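You operate a simulated robot arm through the tools that you are given. There is no shell and no other tool.

You are at the controls of a simulated two-armed robot. One attempt, no reset.

## Task
Discharge the capacitor next to the red tray, put it in that tray, and lay out a matching new one.
Fine: into the cup, brass arm on till the lamp is dark, arm away; the new one goes in the green tray. Set down upright: capacitor, what you pick out.

It is judged by the outcome, as a careful person would: the job done as asked, and still so three seconds after it is handed in. It fails if anything else is knocked over, pushed out of place, dropped, spilled or broken.

## Robot
Two 7-joint arms with fingered hands on one trunk that stands fixed in place. Base frame: the origin is at the foot of the trunk, x ahead of it, y to its left, z up; the work surface is at about z = 820. Units: mm, degrees, N and s.
The left shoulder is at [70, 139, 1108], the right one opposite. With the tool pointing down near the work surface each hand reaches from about 460 to 840 mm from the base axis, measured 20 degrees to its own side. Payload 3.9 kg a hand.
Tool frame (each hand has its own): the origin (TCP) lies between the finger pads and is the grasp point; the fingertips stand 29 mm ahead of it; z points along the fingers, y is the line along which they close. The gripper opens to 100 mm; its body begins 34 mm behind the TCP. The gripper is a hand of 5 fingers: y runs from the thumb to the fingers, the wrist lies at [-15, -105, -177] in the tool frame, and closing takes about 1.5 s.
Orientation is that of the tool frame in the base frame, as a unit quaternion [w, x, y, z]. With the fingers straight down and the wrist toward the robot, the tool's x, y and z point along [0, 1, 0], [1, 0, 0] and [0, 0, -1] of the base frame.

## Interface
- The arms move only by the tool servo_tool. It takes "left_motion", "right_motion" or both (then of equal length, played together; a hand with none holds still); each is a list of rows, each a list of 6 numbers: the shift along the tool's x, y, z in cm, then the turn, a rotation vector about the tool's x, y, z in degrees. In form: [[dx, dy, dz, wx, wy, wz], ...]. A call has 1 to 20 rows; each row is the pose to reach, as a shift and turn from the pose commanded when the call began, along the tool's axes at that moment. "left_gripper" and "right_gripper" are, for a hand that has rows, the finger opening in cm, from 0 to 10, set as the call begins (left out, the last holds). A row lasts 0.2 s, in which the tool goes at most 50 mm and 8.6 degrees; a call with a longer step from one row to the next is refused whole, and so is a gripper value outside its range. Where a pose cannot be reached the arm comes as near as it can. A force on the tool above 40 N (or 10 N above the force at the start of the call, whichever is more), or a blocked arm, ends the call early, and 0.2 s more pass. Each finger travels about 153 mm/s and halts on what it meets, pressing with about 30 N; the grip force reading is that of the motor and also rises with nothing between the fingers. The clock runs only during rows and for 0.2 s after the last one: add rows that repeat a pose to give the fingers time. The reply holds the time, the measured pose of the TCP, the force on the tool along the base axes, the opening and the grip force, in the units named above and with some noise, with the torque about the TCP (base axes, N m) and any sound that the robot's microphone picked up.
- Cameras (640 x 400 px; columns grow to the right, rows downward): "scene" is now at [132.1, 22.2, 1420.7]; the picture's right is [0.22, -0.97, 0.00], its down [-0.55, -0.13, -0.82] and it looks along [0.80, 0.18, -0.57] (base axes); focal length 357 px, centre (320, 200). "left" rides on the left gripper at [-66, -86, -121] in its tool frame; the picture's right is [-0.76, -0.31, 0.58], its down [0.59, -0.70, 0.40] and it looks along [0.28, 0.64, 0.71] (tool axes); focal length 247 px, centre (320, 200). "right" rides on the right gripper at [66, -86, -121] in its tool frame; the picture's right is [-0.76, 0.31, -0.58], its down [-0.59, -0.70, 0.40] and it looks along [-0.28, 0.64, 0.71] (tool axes); focal length 247 px, centre (320, 200). There is no depth. A picture from a camera that has moved, and an enlarged one, comes with that camera's place and axes in the base frame and with its lens. The place of the scene camera against the robot may be out by one fixed shift of up to 12 mm in any direction.
- get_image(camera): a new picture of that camera. The clock stands still meanwhile.
- slide_trunk(by): slides the trunk up (or, below 0, down) by that many mm; the arms and the scene camera ride with it, the base frame stays. It gives what a move gives, with no picture.
- finger_targets(index, middle, ring, little, thumb_bend, thumb_turn, hand): sets how far each is bent, from 0 (flat) to 1 (curled in); at 0.3 the hand is open as for a grip, at 0.7 the pads meet at the TCP. One left out holds its place. A second passes; each finger stops where it meets its share of the squeeze, and holds until it gets a number again. A gripper value or a shape takes the hand back. It gives what a move gives, with no picture; readings hold the bend of each and the force on index, middle, ring, little, thumb and palm. thumb_turn goes from beside the hand (0) to across from the fingers (1), as for a grip.
- set_grasp(shape, hand): the hand has 5 fingers and takes this shape, open, in about a second: jaw (thumb against the fingers, like two jaws); tri (thumb and two fingers); tip (a fingertip pinch); poke (one finger out to press); point (the index stretched); flat (the hand flat); cup (the hand cupped); fist (a fist). The gripper value then closes the fingers along that shape, each until it touches; the sizes above hold for jaw. It gives what a move gives, with no picture.
- aim_head(pan, tilt): turns the head with the scene camera to pan (to the left, within 86 degrees either way) and tilt (down, from -29 to 69), counted from straight ahead of the robot. It gives what a move gives.
- enlarge(camera, box): a new picture of the part [left, top, right, bottom] of that camera's present view, enlarged. The clock stands still meanwhile.
- finish_job(): hands the job in; it is judged then, once.

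Places have to be worked out from the pictures, the camera data and where the tool is seen. Open the grippers and draw the arms clear of the work before you hand the job in, unless the task says otherwise.

The tools are called after "Call:" as name(argument=value, ...) on one line, values as JSON. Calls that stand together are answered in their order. servo_tool: Moves the arms, as the interface text tells. Its arguments: {"type":"object","properties":{"left_motion":{"type":"array"},"left_gripper":{"type":"number"},"right_motion":{"type":"array"},"right_gripper":{"type":"number"}},"required":[]} The other tools are called the same way: slide_trunk (by) moves the trunk up or down; set_grasp (shape, hand) gives the hand a shape; finger_targets (index, middle, ring, little, thumb_bend, thumb_turn, hand) moves the fingers one by one; aim_head (pan, tilt) turns the head that bears the scene camera; get_image (camera) takes a picture; enlarge (camera, box) takes an enlarged picture of a part of a camera's view; finish_job () hands the job in.

At the start:

```text
time_s: 0.0
left_ee_pos: [492.3, 254.5, 1229.6]
left_ee_rot: [0.001, 0.69, 0.724, 0.0]
left_force: [0.3, -0.2, 0.2]
left_ft_torque: [0.01, -0.02, 0.03]
left_gripper_width: 100.0
left_grip_force: 0.0
left_shape: jaw
left_bend: [0.3, 0.3, 0.3, 0.3, 0.3, 0.98]
left_finger forces: [0.0, 0.1, 0.0, 0.0, 0.1, 0.0]
right_ee_pos: [509.3, -146.5, 1181.8]
right_ee_rot: [0.0, 0.69, 0.724, 0.001]
right_force: [0.9, 0.5, 0.9]
right_ft_torque: [0.0, -0.02, -0.03]
right_gripper_width: 99.7
right_grip_force: 0.1
right_shape: jaw
right_bend: [0.3, 0.3, 0.3, 0.3, 0.3, 0.98]
right_finger forces: [0.0, 0.1, 0.1, 0.0, 0.1, 0.0]
trunk travel left (down, up): [-750.0, 90.0]
head pan, tilt (commanded): [12.9, 34.7]
```

scene: 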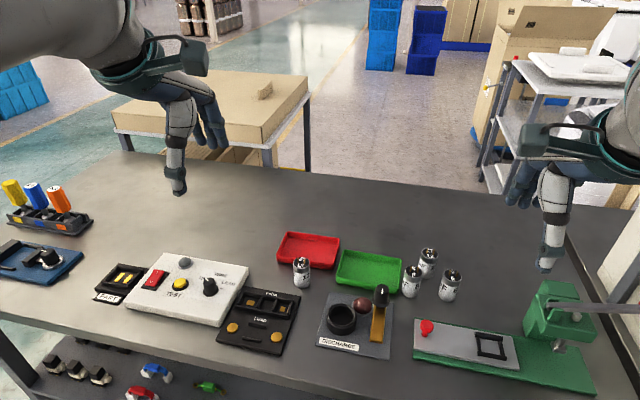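
right: 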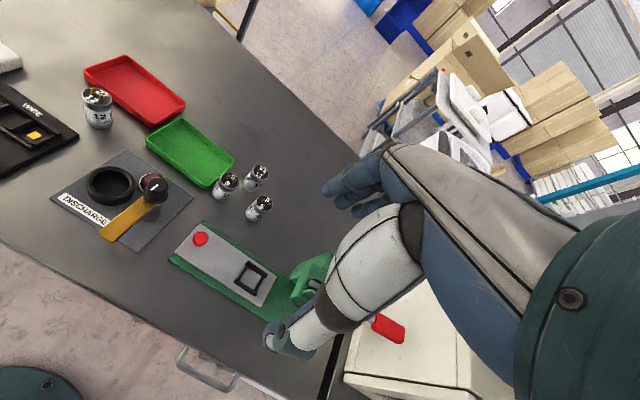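
left: 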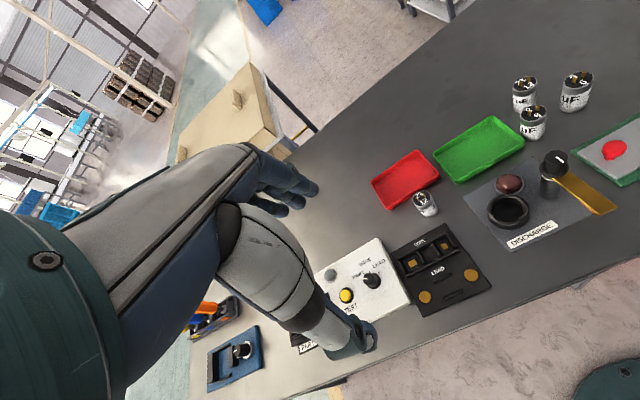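

I start by looking closely at the capacitors, the trays and the discharge station.

Call:
enlarge(camera="scene", box=[260, 220, 480, 360])

Call:
enlarge(camera="right", box=[40, 50, 300, 240])

Call:
enlarge(camera="left", box=[370, 60, 640, 260])

```text
2.86 times, centred on (370, 290) of scene
camera zoom: at [132.1, 22.2, 1420.7], right [0.22, -0.97, 0.0], down [-0.55, -0.13, -0.82], along [0.8, 0.18, -0.57], focal length 1020 px, centre (177, -57)
```

zoom: 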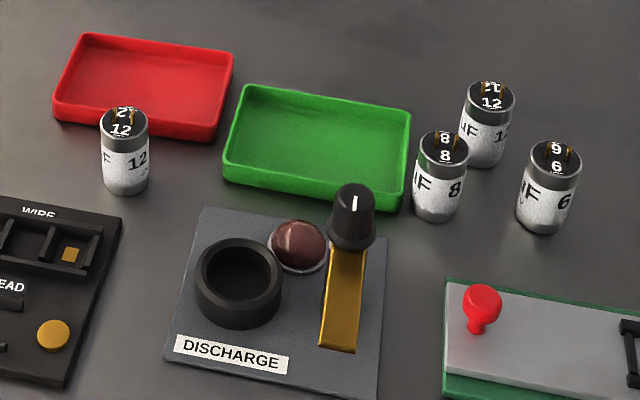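

```text
2.11 times, centred on (170, 145) of right
camera zoom: at [419.4, -84.6, 1302.9], right [0.34, -0.74, 0.58], down [-0.67, -0.62, -0.4], along [0.65, -0.25, -0.71], focal length 520 px, centre (636, 316)
```

zoom: 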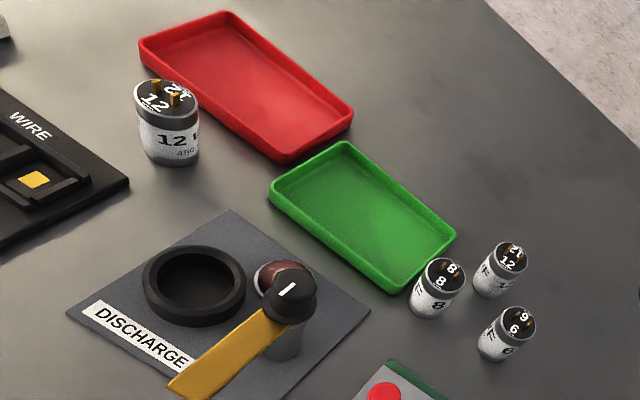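

```text
2.00 times, centred on (505, 160) of left
camera zoom: at [409.5, 186.3, 1349.0], right [-0.27, -0.77, -0.58], down [-0.73, 0.56, -0.4], along [0.63, 0.31, -0.71], focal length 494 px, centre (-50, 280)
```

zoom: 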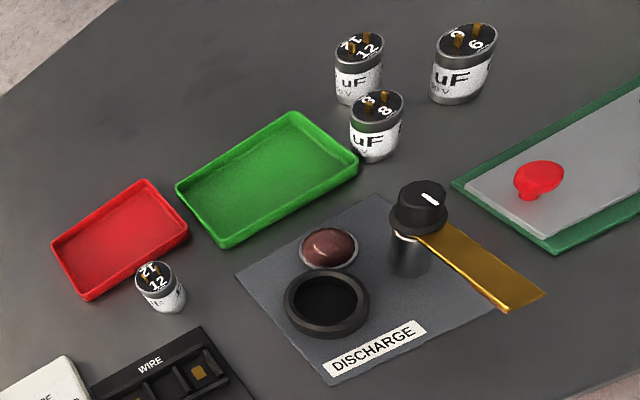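

The part next to the red tray is a 12 uF, and the matching new one looks like the rear of the three on the right. I bring the left hand lower over the discharge station, so its camera gets a close view.

Call:
servo_tool(left_motion=[[-2.4, -0.3, 2.9, 0, 0, 0], [-4.8, -0.5, 5.8, 0, 0, 0], [-7.3, -0.8, 8.6, 0, 0, 0], [-9.7, -1.1, 11.5, 0, 0, 0], [-12.1, -1.3, 14.4, 0, 0, 0], [-14.5, -1.6, 17.3, 0, 0, 0], [-17.0, -1.9, 20.1, 0, 0, 0], [-19.4, -2.1, 23.0, 0, 0, 0]])

Call:
get_image(camera="left")

Call:
get_image(camera="scene")

```text
time_s: 1.8
left_ee_pos: [480.9, 58.2, 997.1]
left_ee_rot: [-0.001, 0.691, 0.723, 0.002]
left_force: [0.2, 0.1, 0.1]
left_ft_torque: [0.01, 0.01, 0.02]
left_gripper_width: 99.7
left_grip_force: 0.1
left_shape: jaw
left_bend: [0.3, 0.3, 0.3, 0.3, 0.3, 0.98]
left_finger forces: [0.0, 0.0, 0.0, 0.0, 0.0, 0.0]
right_ee_pos: [508.1, -147.6, 1182.1]
right_ee_rot: [0.0, 0.69, 0.724, 0.0]
right_force: [-0.7, -1.1, -0.4]
right_ft_torque: [0.04, 0.03, 0.02]
right_gripper_width: 99.7
right_grip_force: 0.1
right_shape: jaw
right_bend: [0.3, 0.3, 0.3, 0.3, 0.3, 0.98]
right_finger forces: [0.0, 0.0, 0.0, 0.0, 0.0, 0.1]
trunk travel left (down, up): [-750.0, 90.0]
head pan, tilt (commanded): [12.9, 34.7]
```

```text
taken
camera left: at [398.3, -10.1, 1117.2], right [-0.27, -0.77, -0.58], down [-0.73, 0.56, -0.4], along [0.63, 0.31, -0.71], focal length 247 px, centre (320, 200)
```

left: 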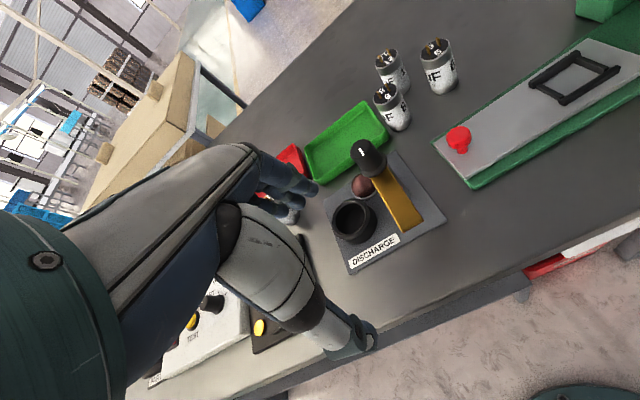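

```text
taken
camera scene: at [132.5, 19.5, 1420.7], right [0.22, -0.97, 0.0], down [-0.55, -0.12, -0.82], along [0.8, 0.18, -0.57], focal length 357 px, centre (320, 200)
```

scene: 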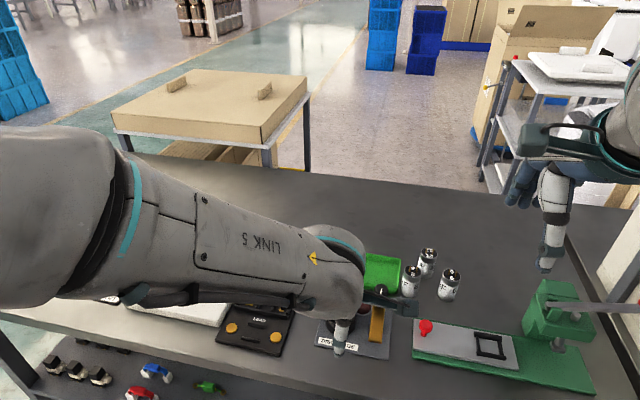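

I enlarge the left camera's view of the station and of the three new capacitors.

Call:
enlarge(camera="left", box=[320, 130, 480, 280])

Call:
enlarge(camera="left", box=[350, 20, 480, 140])

Call:
enlarge(camera="right", box=[40, 60, 200, 260])

```text
2.67 times, centred on (400, 205) of left
camera zoom: at [398.3, -10.1, 1117.2], right [-0.27, -0.77, -0.58], down [-0.73, 0.56, -0.4], along [0.63, 0.31, -0.71], focal length 659 px, centre (107, 187)
```

zoom: 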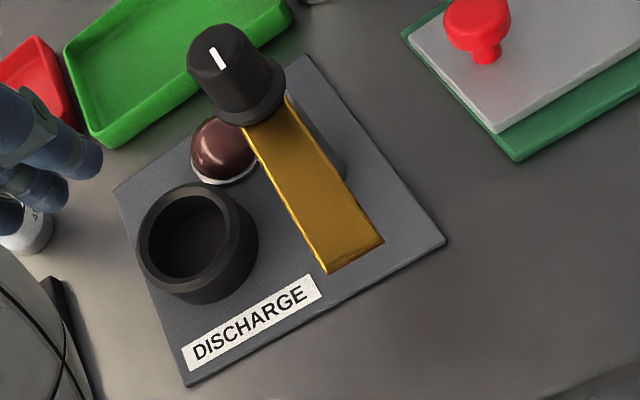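

```text
3.33 times, centred on (415, 80) of left
camera zoom: at [398.3, -10.1, 1117.2], right [-0.27, -0.77, -0.58], down [-0.73, 0.56, -0.4], along [0.63, 0.31, -0.71], focal length 823 px, centre (3, 600)
```

zoom: 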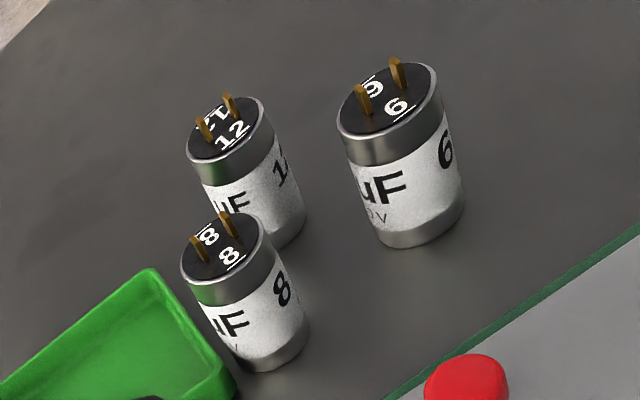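

```text
2.00 times, centred on (120, 160) of right
camera zoom: at [419.7, -87.1, 1302.6], right [0.34, -0.74, 0.58], down [-0.67, -0.62, -0.4], along [0.65, -0.25, -0.71], focal length 494 px, centre (720, 280)
```

zoom: 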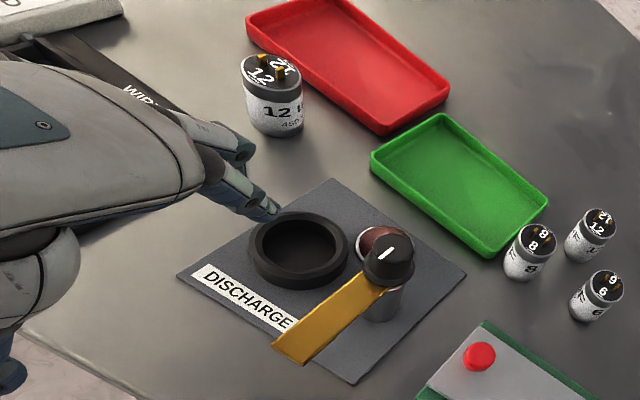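

Rays from both hand cameras agree: cup at about (575, 74) with its rim near z 850, knob at (572, 7) with its top near 943, brass arm at z≈906 pointing at the robot. Now I check the hand's real width in closer views, to see whether it clears the knob.

Call:
enlarge(camera="right", box=[0, 60, 200, 260])

Call:
enlarge(camera="scene", box=[480, 100, 640, 300])

Call:
enlarge(camera="left", box=[180, 120, 420, 370])

```text
2.00 times, centred on (100, 160) of right
camera zoom: at [419.7, -87.1, 1302.6], right [0.34, -0.74, 0.58], down [-0.67, -0.62, -0.4], along [0.65, -0.25, -0.71], focal length 494 px, centre (760, 280)
```

zoom: 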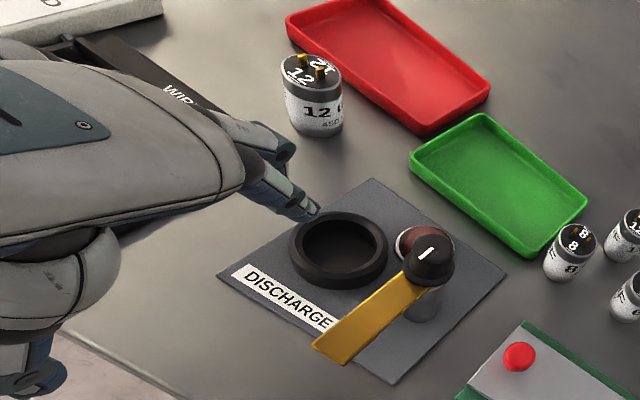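

```text
2.00 times, centred on (560, 200) of scene
camera zoom: at [132.5, 19.5, 1420.7], right [0.22, -0.97, 0.0], down [-0.55, -0.12, -0.82], along [0.8, 0.18, -0.57], focal length 714 px, centre (-160, 200)
```

zoom: 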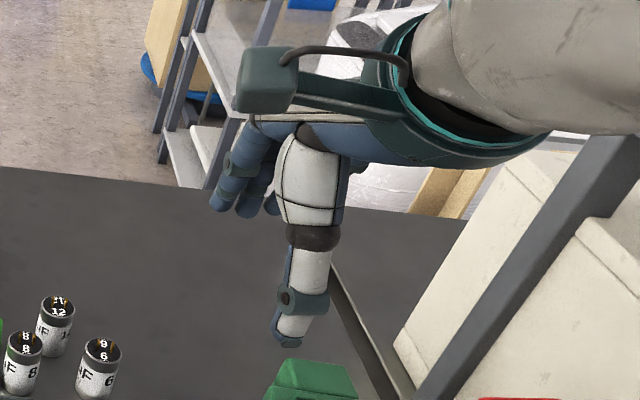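

```text
1.60 times, centred on (300, 245) of left
camera zoom: at [398.3, -10.1, 1117.2], right [-0.27, -0.77, -0.58], down [-0.73, 0.56, -0.4], along [0.63, 0.31, -0.71], focal length 395 px, centre (352, 128)
```

zoom: 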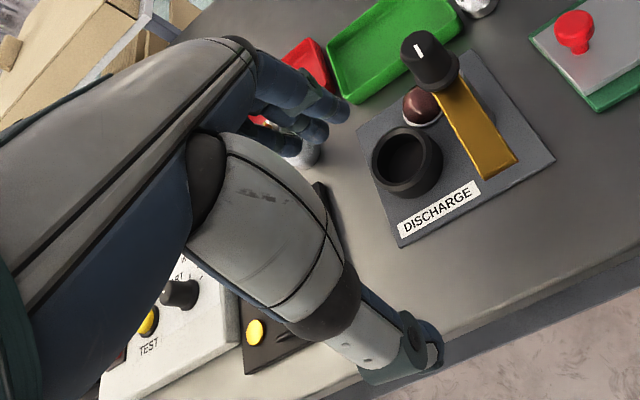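

The left hand's index sits about 15 mm to the side of the TCP, so the plain wrist-toward-robot pose should clear the knob. I move the left hand above the old capacitor, which I put at (662, 181), with the fingers partly closed to 6.5 cm.

Call:
servo_tool(left_motion=[[1.9, 3.1, 0.1, 0, 0, 0], [3.8, 6.2, 0.2, 0, 0, 0], [5.7, 9.3, 0.3, 0, 0, 0], [7.6, 12.4, 0.4, 0, 0, 0], [9.6, 15.5, 0.5, 0, 0, 0], [11.5, 18.6, 0.7, 0, 0, 0], [11.5, 18.6, 0.7, 0, 0, 0]], left_gripper=6.5)

Call:
get_image(camera="left")

Call:
get_image(camera="scene")

Call:
enlarge(camera="right", box=[0, 0, 260, 200])

```text
time_s: 3.4
left_ee_pos: [663.2, 184.0, 990.3]
left_ee_rot: [0.0, 0.691, 0.723, 0.0]
left_force: [-0.6, -0.3, 0.2]
left_ft_torque: [0.01, -0.01, -0.02]
left_gripper_width: 65.2
left_grip_force: 0.1
left_shape: jaw
left_bend: [0.41, 0.37, 0.27, 0.42, 0.3, 0.99]
left_finger forces: [0.0, 0.0, 0.0, 0.0, 0.0, 0.0]
right_ee_pos: [508.1, -146.6, 1182.7]
right_ee_rot: [0.0, 0.691, 0.723, 0.0]
right_force: [-0.1, 1.1, -0.1]
right_ft_torque: [0.01, -0.02, 0.02]
right_gripper_width: 99.8
right_grip_force: 0.1
right_shape: jaw
right_bend: [0.3, 0.3, 0.3, 0.3, 0.3, 0.98]
right_finger forces: [0.0, 0.0, 0.0, 0.0, 0.0, 0.1]
trunk travel left (down, up): [-750.0, 90.0]
head pan, tilt (commanded): [12.9, 34.7]
```

```text
taken
camera left: at [579.1, 114.6, 1110.0], right [-0.27, -0.77, -0.58], down [-0.73, 0.56, -0.4], along [0.63, 0.31, -0.71], focal length 247 px, centre (320, 200)
```

left: 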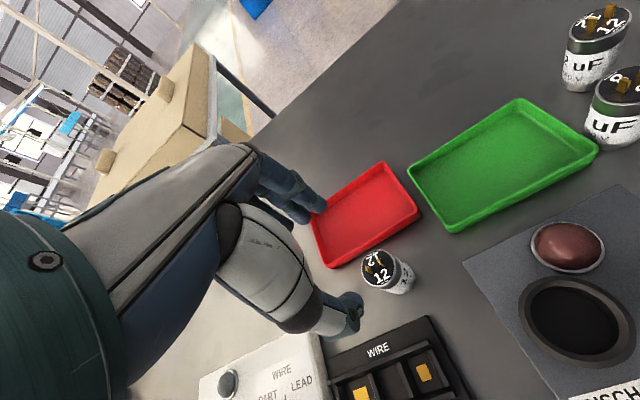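

```text
taken
camera scene: at [131.2, 21.5, 1420.8], right [0.22, -0.97, 0.0], down [-0.55, -0.13, -0.82], along [0.8, 0.18, -0.57], focal length 357 px, centre (320, 200)
```

scene: 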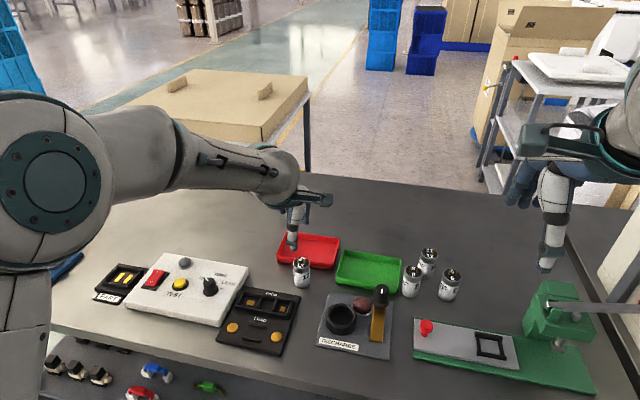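

```text
2.00 times, centred on (130, 100) of right
camera zoom: at [418.5, -85.2, 1303.1], right [0.34, -0.74, 0.58], down [-0.67, -0.62, -0.4], along [0.65, -0.25, -0.71], focal length 494 px, centre (700, 400)
```

zoom: 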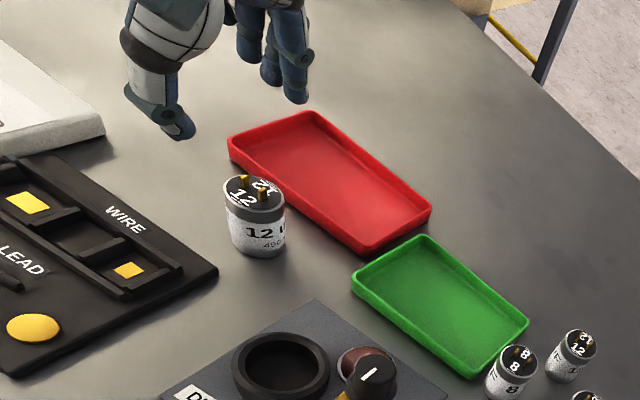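

The capacitor shows just right of the thumb. I enlarge it for a finer fix on its position and to read its label.

Call:
enlarge(camera="left", box=[300, 200, 460, 340])

Call:
enlarge(camera="right", box=[90, 70, 170, 140])

Call:
enlarge(camera="scene", box=[250, 180, 350, 300])

Call:
enlarge(camera="right", box=[200, 150, 290, 230])

```text
2.86 times, centred on (380, 270) of left
camera zoom: at [579.1, 114.6, 1110.0], right [-0.27, -0.77, -0.58], down [-0.73, 0.56, -0.4], along [0.63, 0.31, -0.71], focal length 706 px, centre (149, 0)
```

zoom: 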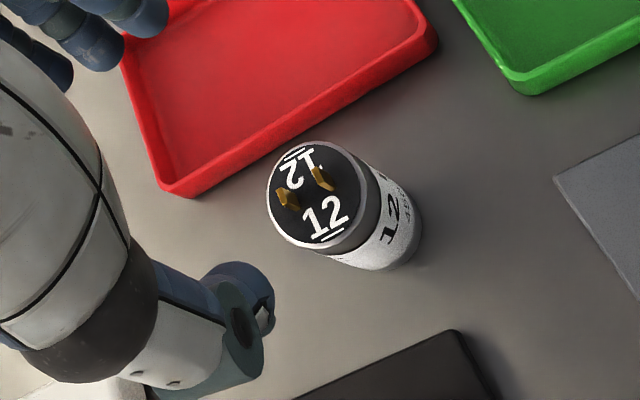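

```text
5.71 times, centred on (130, 105) of right
camera zoom: at [418.5, -85.2, 1303.1], right [0.34, -0.74, 0.58], down [-0.67, -0.62, -0.4], along [0.65, -0.25, -0.71], focal length 1411 px, centre (1406, 743)
```

zoom: 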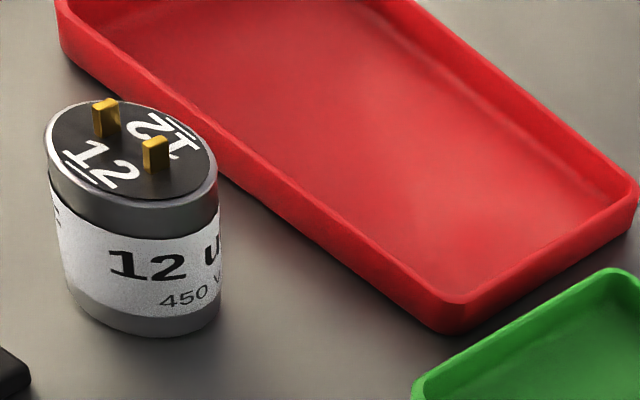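

```text
3.33 times, centred on (300, 240) of scene
camera zoom: at [131.2, 21.5, 1420.8], right [0.22, -0.97, 0.0], down [-0.55, -0.13, -0.82], along [0.8, 0.18, -0.57], focal length 1190 px, centre (387, 67)
```

zoom: 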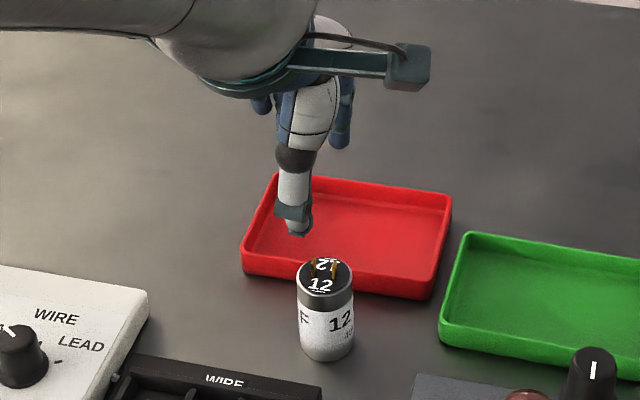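

```text
5.00 times, centred on (245, 190) of right
camera zoom: at [418.5, -85.2, 1303.1], right [0.34, -0.74, 0.58], down [-0.67, -0.62, -0.4], along [0.65, -0.25, -0.71], focal length 1235 px, centre (695, 250)
```

zoom: 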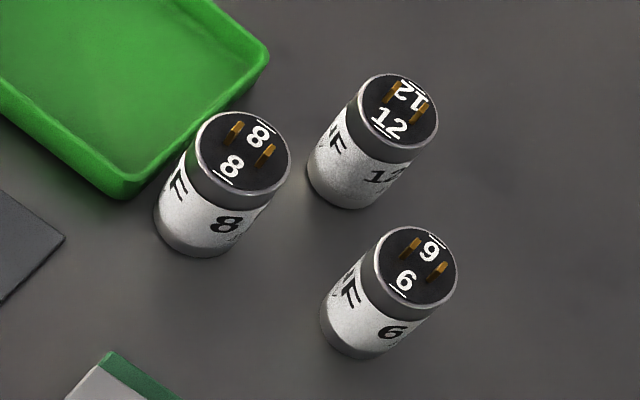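

Triangulated, the capacitor is at (663, 181) with its top near z 887, about 35 mm across and marked 450 V. The wire fixture's corner at (619, 171) sits where the thumb would go, so I yaw the hand about 40° while still high to bring the thumb past that corner.

Call:
servo_tool(left_motion=[[-0.1, 0, 0, 0, 0, -8], [-0.2, 0, 0, 0, 0, -16], [-0.3, 0, 0, 0, 0, -24], [-0.3, 0, 0, 0, 0, -32], [-0.3, 0, 0, 0, 0, -40], [-0.3, 0, 0, 0, 0, -40]], left_gripper=5.5)

Call:
get_image(camera="left")

Call:
enlarge(camera="right", box=[20, 0, 200, 150])

Call:
enlarge(camera="scene", box=[230, 160, 390, 300])

```text
time_s: 4.8
left_ee_pos: [663.2, 199.7, 995.2]
left_ee_rot: [0.012, 0.381, 0.924, -0.025]
left_force: [-0.9, 0.3, 0.0]
left_ft_torque: [0.01, 0.01, 0.0]
left_gripper_width: 55.0
left_grip_force: 0.0
left_shape: jaw
left_bend: [0.4, 0.41, 0.74, 0.46, 0.3, 1.0]
left_finger forces: [0.0, 0.0, 0.1, 0.0, 0.1, 0.0]
right_ee_pos: [509.4, -147.8, 1183.0]
right_ee_rot: [0.0, 0.69, 0.724, 0.0]
right_force: [0.5, -0.4, 0.3]
right_ft_torque: [0.01, -0.01, -0.01]
right_gripper_width: 99.7
right_grip_force: 0.1
right_shape: jaw
right_bend: [0.3, 0.3, 0.3, 0.3, 0.3, 0.98]
right_finger forces: [0.1, 0.1, 0.1, 0.1, 0.1, 0.0]
trunk travel left (down, up): [-750.0, 90.0]
head pan, tilt (commanded): [12.9, 34.7]
```

```text
taken
camera left: at [647.6, 99.7, 1120.3], right [0.32, -0.78, -0.53], down [-0.91, -0.11, -0.4], along [0.25, 0.61, -0.75], focal length 247 px, centre (320, 200)
```

left: 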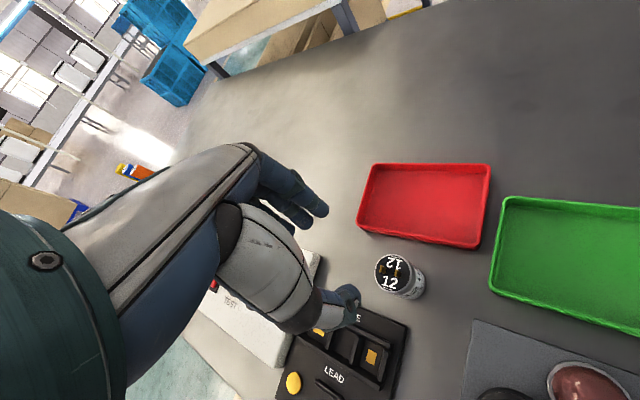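

```text
2.67 times, centred on (110, 75) of right
camera zoom: at [419.3, -85.5, 1302.8], right [0.34, -0.74, 0.58], down [-0.67, -0.62, -0.4], along [0.65, -0.25, -0.71], focal length 659 px, centre (880, 533)
```

zoom: 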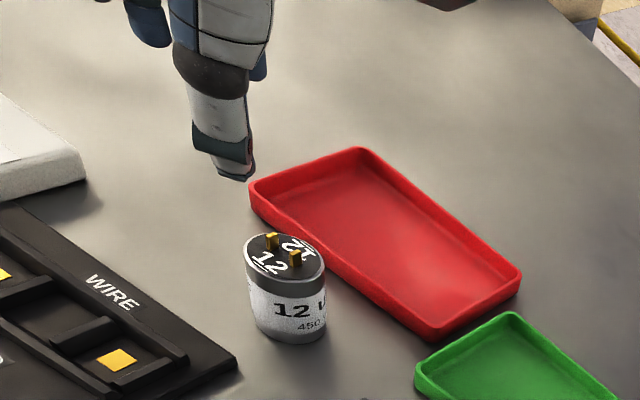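

```text
2.86 times, centred on (310, 230) of scene
camera zoom: at [132.0, 21.2, 1420.7], right [0.22, -0.97, 0.0], down [-0.55, -0.13, -0.82], along [0.8, 0.18, -0.57], focal length 1020 px, centre (349, 114)
```

zoom: 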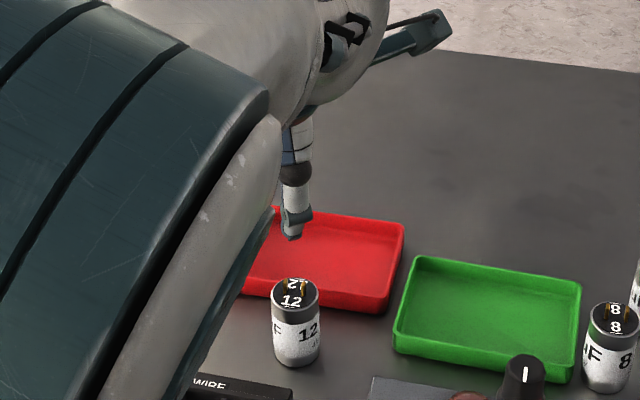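

That yaw strained the arm: the hand ended up 19 mm off in y. I turn back to about 25° of yaw and check whether the commanded position is reached.

Call:
servo_tool(left_motion=[[0, 0, 0, 0, 0, 6], [0, 0, 0, 0, 0, 12], [0, 0, 0, 0, 0, 17], [0, 0, 0, 0, 0, 17], [0, 0, 0, 0, 0, 17]], left_gripper=5.5)

Call:
get_image(camera="left")

Call:
enlarge(camera="right", box=[20, 0, 200, 150])

Call:
enlarge(camera="scene", box=[230, 160, 390, 300])

```text
time_s: 6.0
left_ee_pos: [660.8, 180.1, 992.7]
left_ee_rot: [0.0, 0.533, 0.846, 0.001]
left_force: [0.5, -0.3, 0.3]
left_ft_torque: [-0.03, -0.03, 0.02]
left_gripper_width: 54.9
left_grip_force: 0.0
left_shape: jaw
left_bend: [0.4, 0.41, 0.74, 0.46, 0.3, 1.0]
left_finger forces: [0.0, 0.0, 0.0, 0.0, 0.0, 0.1]
right_ee_pos: [508.2, -145.7, 1181.8]
right_ee_rot: [0.0, 0.691, 0.723, 0.0]
right_force: [-0.6, -0.2, -0.4]
right_ft_torque: [0.0, -0.04, 0.0]
right_gripper_width: 100.0
right_grip_force: 0.0
right_shape: jaw
right_bend: [0.3, 0.3, 0.3, 0.3, 0.3, 0.98]
right_finger forces: [0.0, 0.1, 0.0, 0.0, 0.1, 0.0]
trunk travel left (down, up): [-750.0, 90.0]
head pan, tilt (commanded): [12.9, 34.7]
```

```text
taken
camera left: at [611.5, 84.1, 1112.2], right [0.05, -0.81, -0.58], down [-0.89, 0.23, -0.4], along [0.46, 0.53, -0.71], focal length 247 px, centre (320, 200)
```

left: 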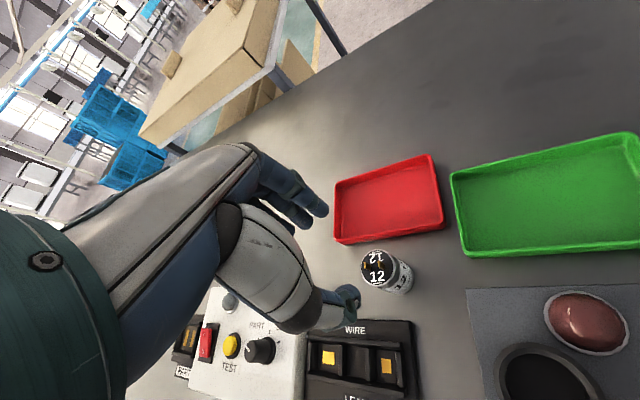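

```text
2.67 times, centred on (110, 75) of right
camera zoom: at [418.9, -85.0, 1303.0], right [0.34, -0.74, 0.58], down [-0.67, -0.62, -0.4], along [0.65, -0.25, -0.71], focal length 659 px, centre (880, 533)
```

zoom: 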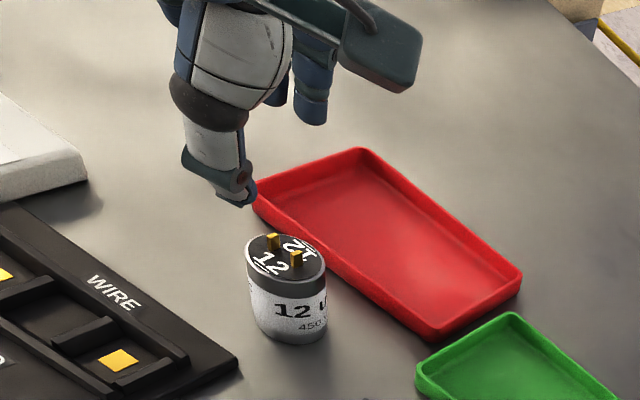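

```text
2.86 times, centred on (310, 230) of scene
camera zoom: at [131.6, 21.8, 1420.8], right [0.22, -0.97, 0.0], down [-0.55, -0.13, -0.82], along [0.8, 0.18, -0.57], focal length 1020 px, centre (349, 114)
```

zoom: 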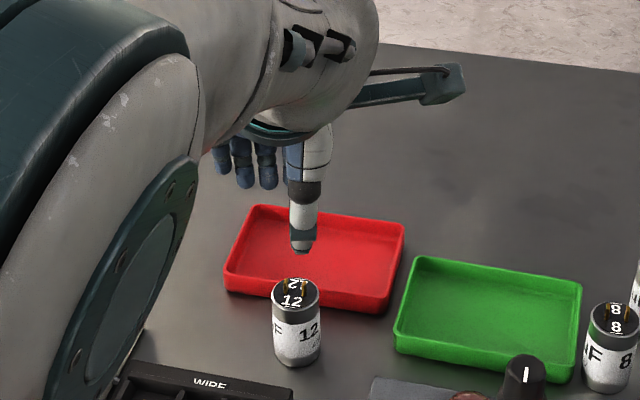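

The position now holds at yaw 25.6°. I zoom in to measure how far the capacitor top is from the tool axis, which should pass through about pixel (375, 272) there.

Call:
enlarge(camera="left", box=[320, 220, 440, 320])

```text
4.00 times, centred on (380, 270) of left
camera zoom: at [611.5, 84.1, 1112.2], right [0.05, -0.81, -0.58], down [-0.89, 0.23, -0.4], along [0.46, 0.53, -0.71], focal length 988 px, centre (80, -80)
```

zoom: 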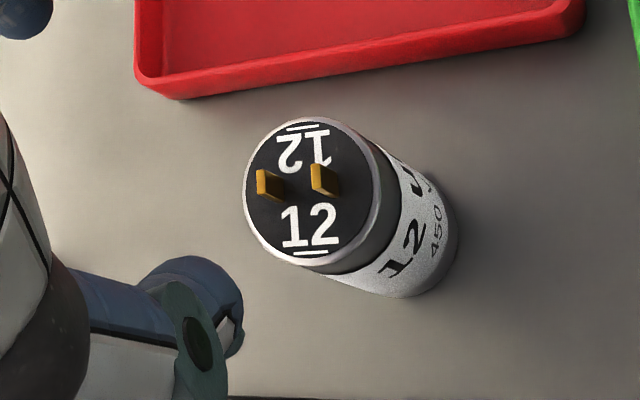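

The capacitor is within about 3 mm of the tool axis. I shift 2 mm sideways and come down 5 cm, so the tips stay just above its top, then look again.

Call:
servo_tool(left_motion=[[-0.1, 0.1, 1.5, 0, 0, 0], [-0.2, 0.2, 3.0, 0, 0, 0], [-0.2, 0.2, 4.2, 0, 0, 0], [-0.2, 0.2, 5.0, 0, 0, 0], [-0.2, 0.2, 5.0, 0, 0, 0]])

Call:
enlarge(camera="left", box=[240, 180, 440, 340])

Call:
enlarge(camera="right", box=[40, 20, 190, 150])

Call:
enlarge(camera="scene", box=[250, 180, 370, 300])

```text
time_s: 7.2
left_ee_pos: [664.0, 181.0, 942.2]
left_ee_rot: [0.0, 0.532, 0.847, -0.001]
left_force: [-0.3, -0.2, -0.3]
left_ft_torque: [-0.01, -0.02, -0.01]
left_gripper_width: 55.2
left_grip_force: 0.1
left_shape: jaw
left_bend: [0.4, 0.41, 0.74, 0.46, 0.3, 1.0]
left_finger forces: [0.0, 0.0, 0.0, 0.1, 0.0, 0.0]
right_ee_pos: [509.6, -146.4, 1181.2]
right_ee_rot: [0.001, 0.69, 0.723, 0.0]
right_force: [0.1, -0.4, -0.2]
right_ft_torque: [0.02, 0.03, 0.01]
right_gripper_width: 99.9
right_grip_force: 0.1
right_shape: jaw
right_bend: [0.3, 0.3, 0.3, 0.3, 0.3, 0.98]
right_finger forces: [0.1, 0.0, 0.0, 0.0, 0.0, 0.0]
trunk travel left (down, up): [-750.0, 90.0]
head pan, tilt (commanded): [12.9, 34.7]
```

```text
2.50 times, centred on (340, 260) of left
camera zoom: at [614.6, 84.8, 1061.8], right [0.05, -0.82, -0.58], down [-0.89, 0.22, -0.4], along [0.46, 0.53, -0.71], focal length 617 px, centre (270, 50)
```

zoom: 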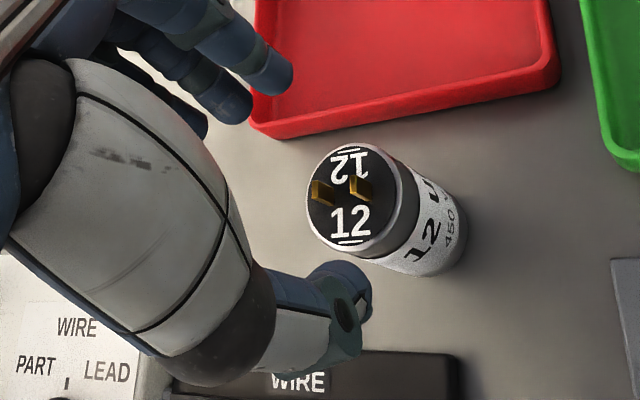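

```text
3.08 times, centred on (115, 85) of right
camera zoom: at [419.2, -84.5, 1302.9], right [0.34, -0.74, 0.58], down [-0.67, -0.62, -0.4], along [0.65, -0.25, -0.71], focal length 760 px, centre (951, 554)
```

zoom: 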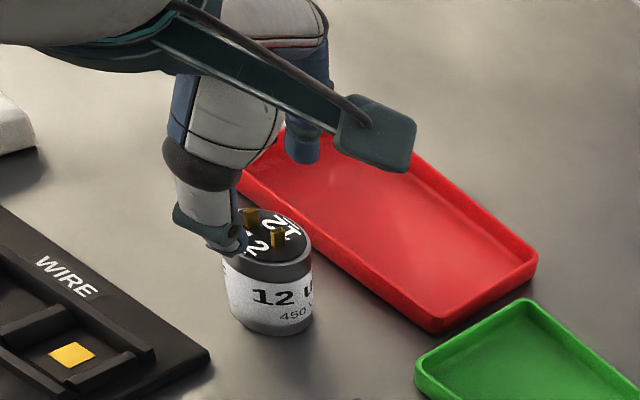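

```text
3.33 times, centred on (310, 240) of scene
camera zoom: at [132.0, 22.2, 1420.7], right [0.22, -0.97, 0.0], down [-0.55, -0.13, -0.82], along [0.8, 0.18, -0.57], focal length 1190 px, centre (353, 67)
```

zoom: 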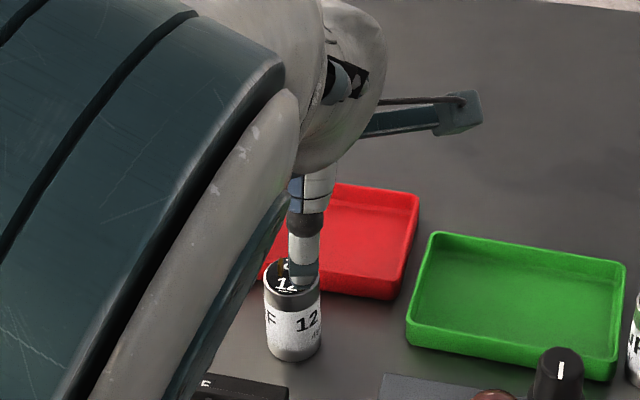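

Tool axis and capacitor centre now agree to about 2 mm. I descend 63 mm to a TCP height of about 879, keeping the thumb clear of the fixture corner, and check again before closing.

Call:
servo_tool(left_motion=[[-0.1, 0, 1.5, 0, 0, 0], [-0.1, 0, 3.0, 0, 0, 0], [-0.1, 0, 4.3, 0, 0, 0], [-0.1, 0, 5.4, 0, 0, 0], [-0.1, 0, 6.3, 0, 0, 0], [-0.1, 0, 6.3, 0, 0, 0]])

Call:
enlarge(camera="left", box=[220, 160, 420, 340])

Call:
enlarge(camera="right", box=[40, 20, 190, 150])

Call:
enlarge(camera="scene", box=[250, 180, 370, 300])

```text
time_s: 8.6
left_ee_pos: [664.9, 182.7, 878.6]
left_ee_rot: [0.002, 0.527, 0.85, -0.003]
left_force: [0.1, -0.3, -0.3]
left_ft_torque: [0.02, -0.02, 0.02]
left_gripper_width: 55.0
left_grip_force: 0.1
left_shape: jaw
left_bend: [0.4, 0.41, 0.74, 0.46, 0.3, 1.0]
left_finger forces: [0.1, 0.0, 0.0, 0.0, 0.0, 0.0]
right_ee_pos: [507.3, -146.9, 1181.0]
right_ee_rot: [0.0, 0.69, 0.724, 0.0]
right_force: [0.1, -1.1, 0.1]
right_ft_torque: [0.02, -0.06, 0.02]
right_gripper_width: 99.8
right_grip_force: 0.0
right_shape: jaw
right_bend: [0.3, 0.3, 0.3, 0.3, 0.3, 0.98]
right_finger forces: [0.0, 0.0, 0.0, 0.0, 0.0, 0.0]
trunk travel left (down, up): [-750.0, 90.0]
head pan, tilt (commanded): [12.9, 34.7]
```

```text
2.22 times, centred on (320, 250) of left
camera zoom: at [616.0, 87.8, 999.2], right [0.06, -0.82, -0.57], down [-0.89, 0.21, -0.4], along [0.45, 0.53, -0.72], focal length 549 px, centre (320, 89)
```

zoom: 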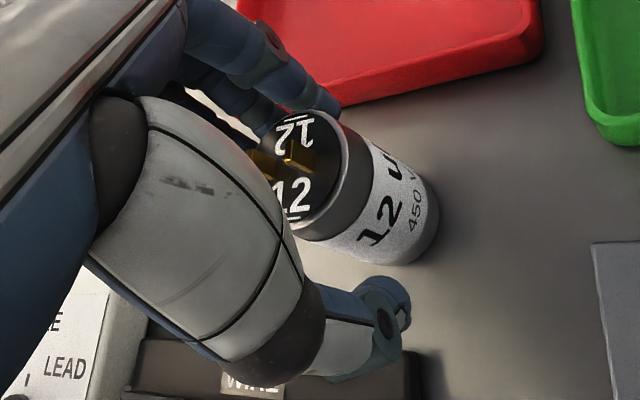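

```text
3.08 times, centred on (115, 85) of right
camera zoom: at [419.2, -84.6, 1302.9], right [0.34, -0.74, 0.58], down [-0.67, -0.62, -0.4], along [0.65, -0.25, -0.71], focal length 760 px, centre (951, 554)
```

zoom: 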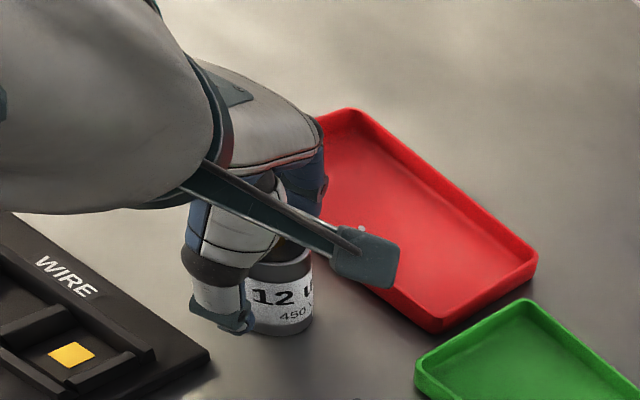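

```text
3.33 times, centred on (310, 240) of scene
camera zoom: at [132.0, 22.2, 1420.7], right [0.22, -0.97, 0.0], down [-0.55, -0.13, -0.82], along [0.8, 0.18, -0.57], focal length 1190 px, centre (353, 67)
```

zoom: 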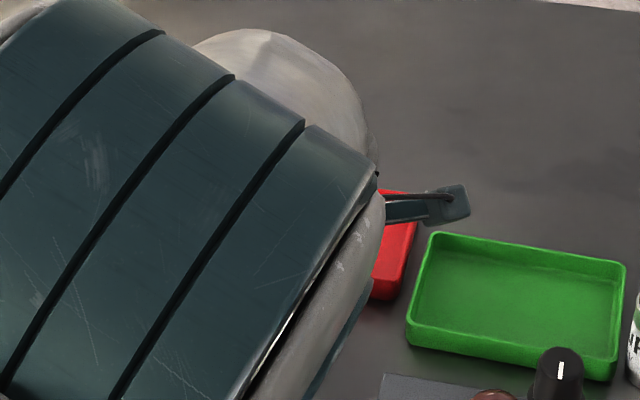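

The fingers straddle the capacitor with nothing touched so far: forces are near zero and the thumb is clear of the fixture. I close the hand and give it about 1.6 s.

Call:
servo_tool(left_motion=[[0, 0, 0, 0, 0, 0], [0, 0, 0, 0, 0, 0], [0, 0, 0, 0, 0, 0], [0, 0, 0, 0, 0, 0], [0, 0, 0, 0, 0, 0], [0, 0, 0, 0, 0, 0], [0, 0, 0, 0, 0, 0], [0, 0, 0, 0, 0, 0]], left_gripper=2.0)

Call:
enlarge(camera="left", box=[220, 160, 420, 340])

Call:
enlarge(camera="right", box=[40, 20, 190, 150])

```text
time_s: 10.4
left_ee_pos: [663.1, 181.6, 878.1]
left_ee_rot: [0.002, 0.528, 0.85, -0.004]
left_force: [-0.1, 0.1, 0.1]
left_ft_torque: [0.01, 0.0, 0.0]
left_gripper_width: 25.9
left_grip_force: 30.2
left_shape: jaw
left_bend: [0.52, 0.54, 0.73, 0.58, 0.47, 1.0]
left_finger forces: [18.9, 6.7, 0.1, 0.0, 26.2, 0.1]
right_ee_pos: [509.2, -146.3, 1182.3]
right_ee_rot: [0.0, 0.69, 0.724, 0.0]
right_force: [-0.9, -1.0, 0.6]
right_ft_torque: [-0.02, -0.01, -0.05]
right_gripper_width: 99.7
right_grip_force: 0.0
right_shape: jaw
right_bend: [0.3, 0.3, 0.3, 0.3, 0.3, 0.98]
right_finger forces: [0.1, 0.0, 0.0, 0.0, 0.1, 0.0]
trunk travel left (down, up): [-750.0, 90.0]
head pan, tilt (commanded): [12.9, 34.7]
```

```text
2.22 times, centred on (320, 250) of left
camera zoom: at [616.0, 87.3, 999.1], right [0.06, -0.82, -0.57], down [-0.89, 0.21, -0.4], along [0.45, 0.53, -0.72], focal length 549 px, centre (320, 89)
```

zoom: 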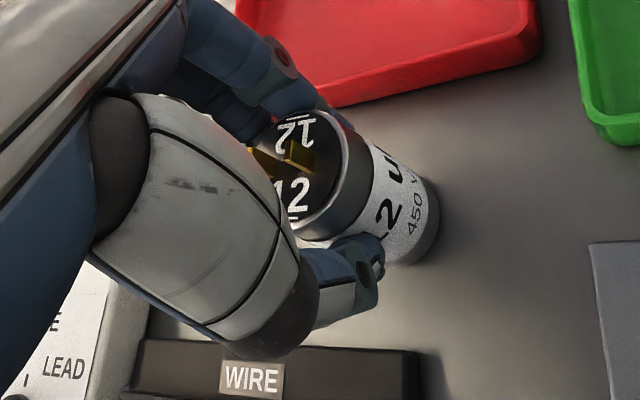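

```text
3.08 times, centred on (115, 85) of right
camera zoom: at [419.5, -84.5, 1302.8], right [0.34, -0.74, 0.58], down [-0.67, -0.62, -0.4], along [0.65, -0.25, -0.71], focal length 760 px, centre (951, 554)
```

zoom: 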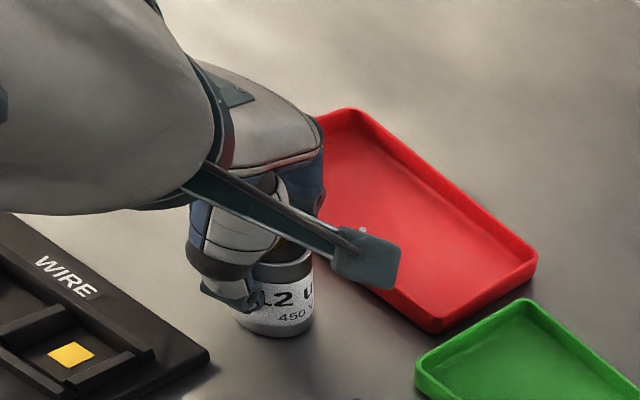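

The grip holds with index, middle and thumb loaded and 30 N reported. I lift straight up 9 cm and check that the capacitor hangs upright.

Call:
servo_tool(left_motion=[[0, 0, -0.8, 0, 0, 0], [0, 0, -2.5, 0, 0, 0], [0, 0, -4.5, 0, 0, 0], [0, 0, -6.8, 0, 0, 0], [0, 0, -9.0, 0, 0, 0], [0, 0, -9.0, 0, 0, 0]])

Call:
enlarge(camera="left", box=[220, 160, 420, 340])

Call:
enlarge(camera="right", box=[20, 0, 190, 130])

Call:
get_image(camera="scene")

```text
time_s: 11.8
left_ee_pos: [662.6, 186.1, 960.0]
left_ee_rot: [-0.002, 0.525, 0.851, -0.01]
left_force: [-0.6, 0.0, -0.3]
left_ft_torque: [0.01, 0.01, 0.01]
left_gripper_width: 25.7
left_grip_force: 29.9
left_shape: jaw
left_bend: [0.52, 0.54, 0.73, 0.58, 0.47, 1.0]
left_finger forces: [19.2, 6.8, 0.1, 0.0, 26.3, 0.1]
right_ee_pos: [508.7, -145.2, 1181.2]
right_ee_rot: [0.0, 0.691, 0.723, 0.0]
right_force: [0.4, 0.7, 0.7]
right_ft_torque: [0.04, -0.01, 0.02]
right_gripper_width: 100.0
right_grip_force: 0.1
right_shape: jaw
right_bend: [0.3, 0.3, 0.3, 0.3, 0.3, 0.98]
right_finger forces: [0.0, 0.1, 0.0, 0.0, 0.0, 0.1]
trunk travel left (down, up): [-750.0, 90.0]
head pan, tilt (commanded): [12.9, 34.7]
```

```text
2.22 times, centred on (320, 250) of left
camera zoom: at [617.3, 92.6, 1081.7], right [0.06, -0.82, -0.57], down [-0.9, 0.2, -0.39], along [0.43, 0.53, -0.73], focal length 549 px, centre (320, 89)
```

zoom: 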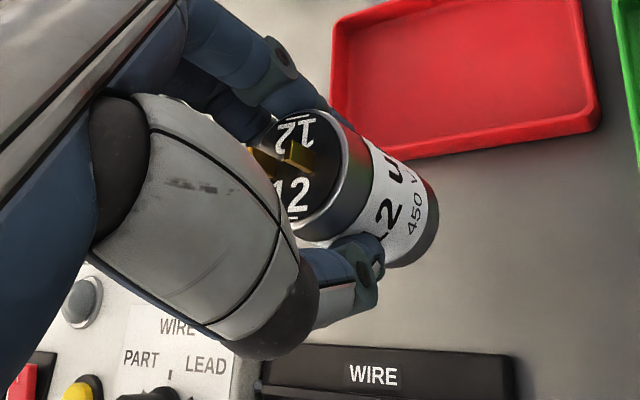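

```text
3.08 times, centred on (105, 65) of right
camera zoom: at [419.8, -84.6, 1302.7], right [0.34, -0.74, 0.58], down [-0.67, -0.62, -0.4], along [0.65, -0.25, -0.71], focal length 760 px, centre (982, 615)
```

zoom: 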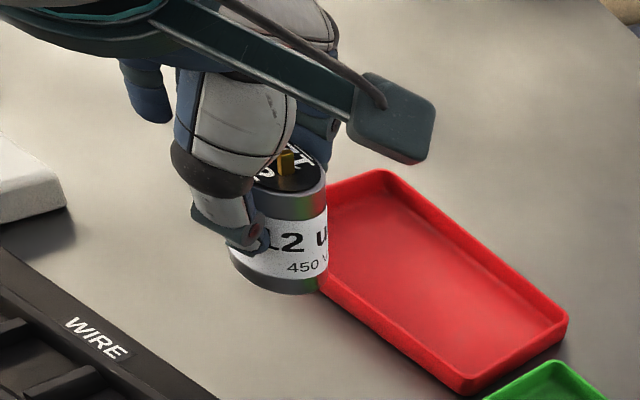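

```text
taken
camera scene: at [132.6, 22.2, 1420.6], right [0.22, -0.97, 0.0], down [-0.55, -0.13, -0.82], along [0.8, 0.18, -0.57], focal length 357 px, centre (320, 200)
```

scene: 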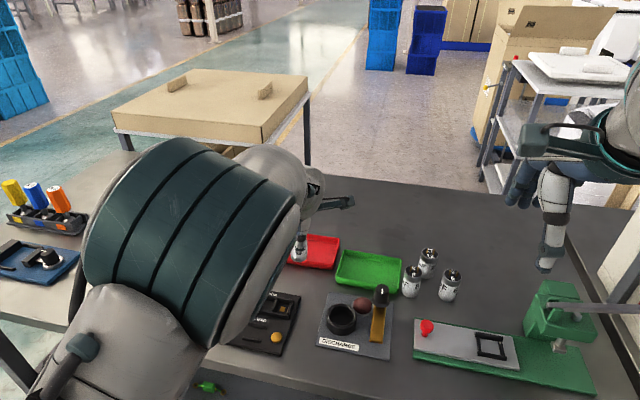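

The capacitor lifted cleanly and stays upright. I carry it toward the cup at (575, 74) at safe height, unwinding the yaw to about 3° on the way.

Call:
servo_tool(left_motion=[[-0.9, -2.1, -0.8, 0, 0, 4], [-1.9, -4.2, -1.5, 0, 0, 8], [-2.8, -6.3, -1.5, 0, 0, 12], [-3.8, -8.4, -1.5, 0, 0, 16], [-4.7, -10.5, -1.5, 0, 0, 20], [-5.7, -12.5, -1.5, 0, 0, 23], [-5.7, -12.5, -1.5, 0, 0, 23], [-5.7, -12.5, -1.5, 0, 0, 23]])

Call:
get_image(camera="left")

Call:
enlarge(camera="right", box=[20, 20, 220, 270])

Call:
get_image(camera="scene")

```text
time_s: 13.6
left_ee_pos: [575.2, 74.9, 984.2]
left_ee_rot: [0.0, 0.691, 0.723, 0.0]
left_force: [0.5, -0.6, -0.6]
left_ft_torque: [0.02, 0.02, 0.05]
left_gripper_width: 25.6
left_grip_force: 29.9
left_shape: jaw
left_bend: [0.52, 0.54, 0.73, 0.58, 0.47, 1.0]
left_finger forces: [19.2, 6.7, 0.1, 0.0, 26.1, 0.0]
right_ee_pos: [508.6, -146.5, 1182.0]
right_ee_rot: [0.0, 0.69, 0.724, 0.0]
right_force: [0.3, -0.4, -0.7]
right_ft_torque: [0.01, 0.0, -0.05]
right_gripper_width: 99.9
right_grip_force: 0.1
right_shape: jaw
right_bend: [0.3, 0.3, 0.3, 0.3, 0.3, 0.98]
right_finger forces: [0.1, 0.0, 0.1, 0.0, 0.0, 0.0]
trunk travel left (down, up): [-750.0, 90.0]
head pan, tilt (commanded): [12.9, 34.7]
```

```text
taken
camera left: at [493.1, 5.2, 1104.4], right [-0.27, -0.77, -0.58], down [-0.73, 0.56, -0.4], along [0.63, 0.31, -0.71], focal length 247 px, centre (320, 200)
```

left: 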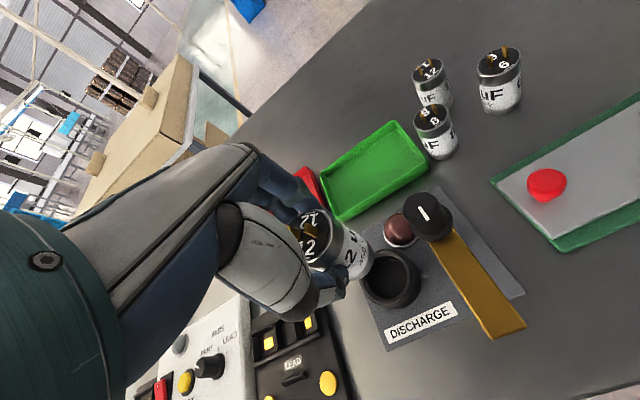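

```text
1.60 times, centred on (120, 145) of right
camera zoom: at [419.4, -84.5, 1302.8], right [0.34, -0.74, 0.58], down [-0.67, -0.62, -0.4], along [0.65, -0.25, -0.71], focal length 395 px, centre (640, 288)
```

zoom: 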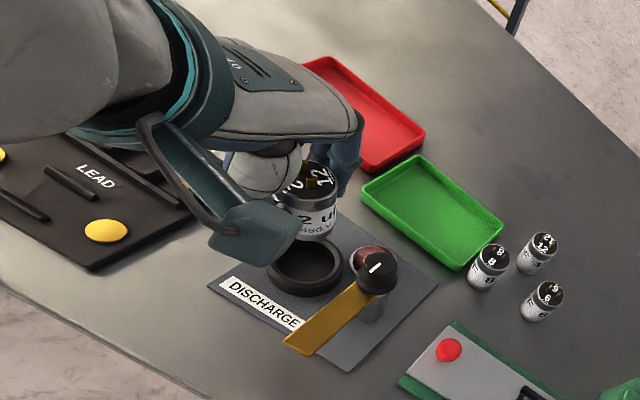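

```text
taken
camera scene: at [132.2, 22.3, 1420.7], right [0.22, -0.97, 0.0], down [-0.55, -0.13, -0.82], along [0.8, 0.18, -0.57], focal length 357 px, centre (320, 200)
```

scene: 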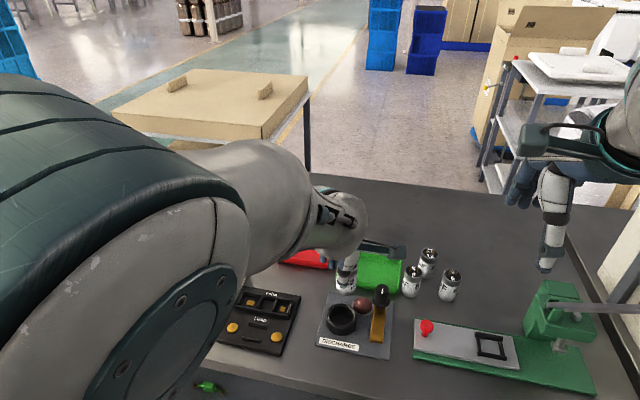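

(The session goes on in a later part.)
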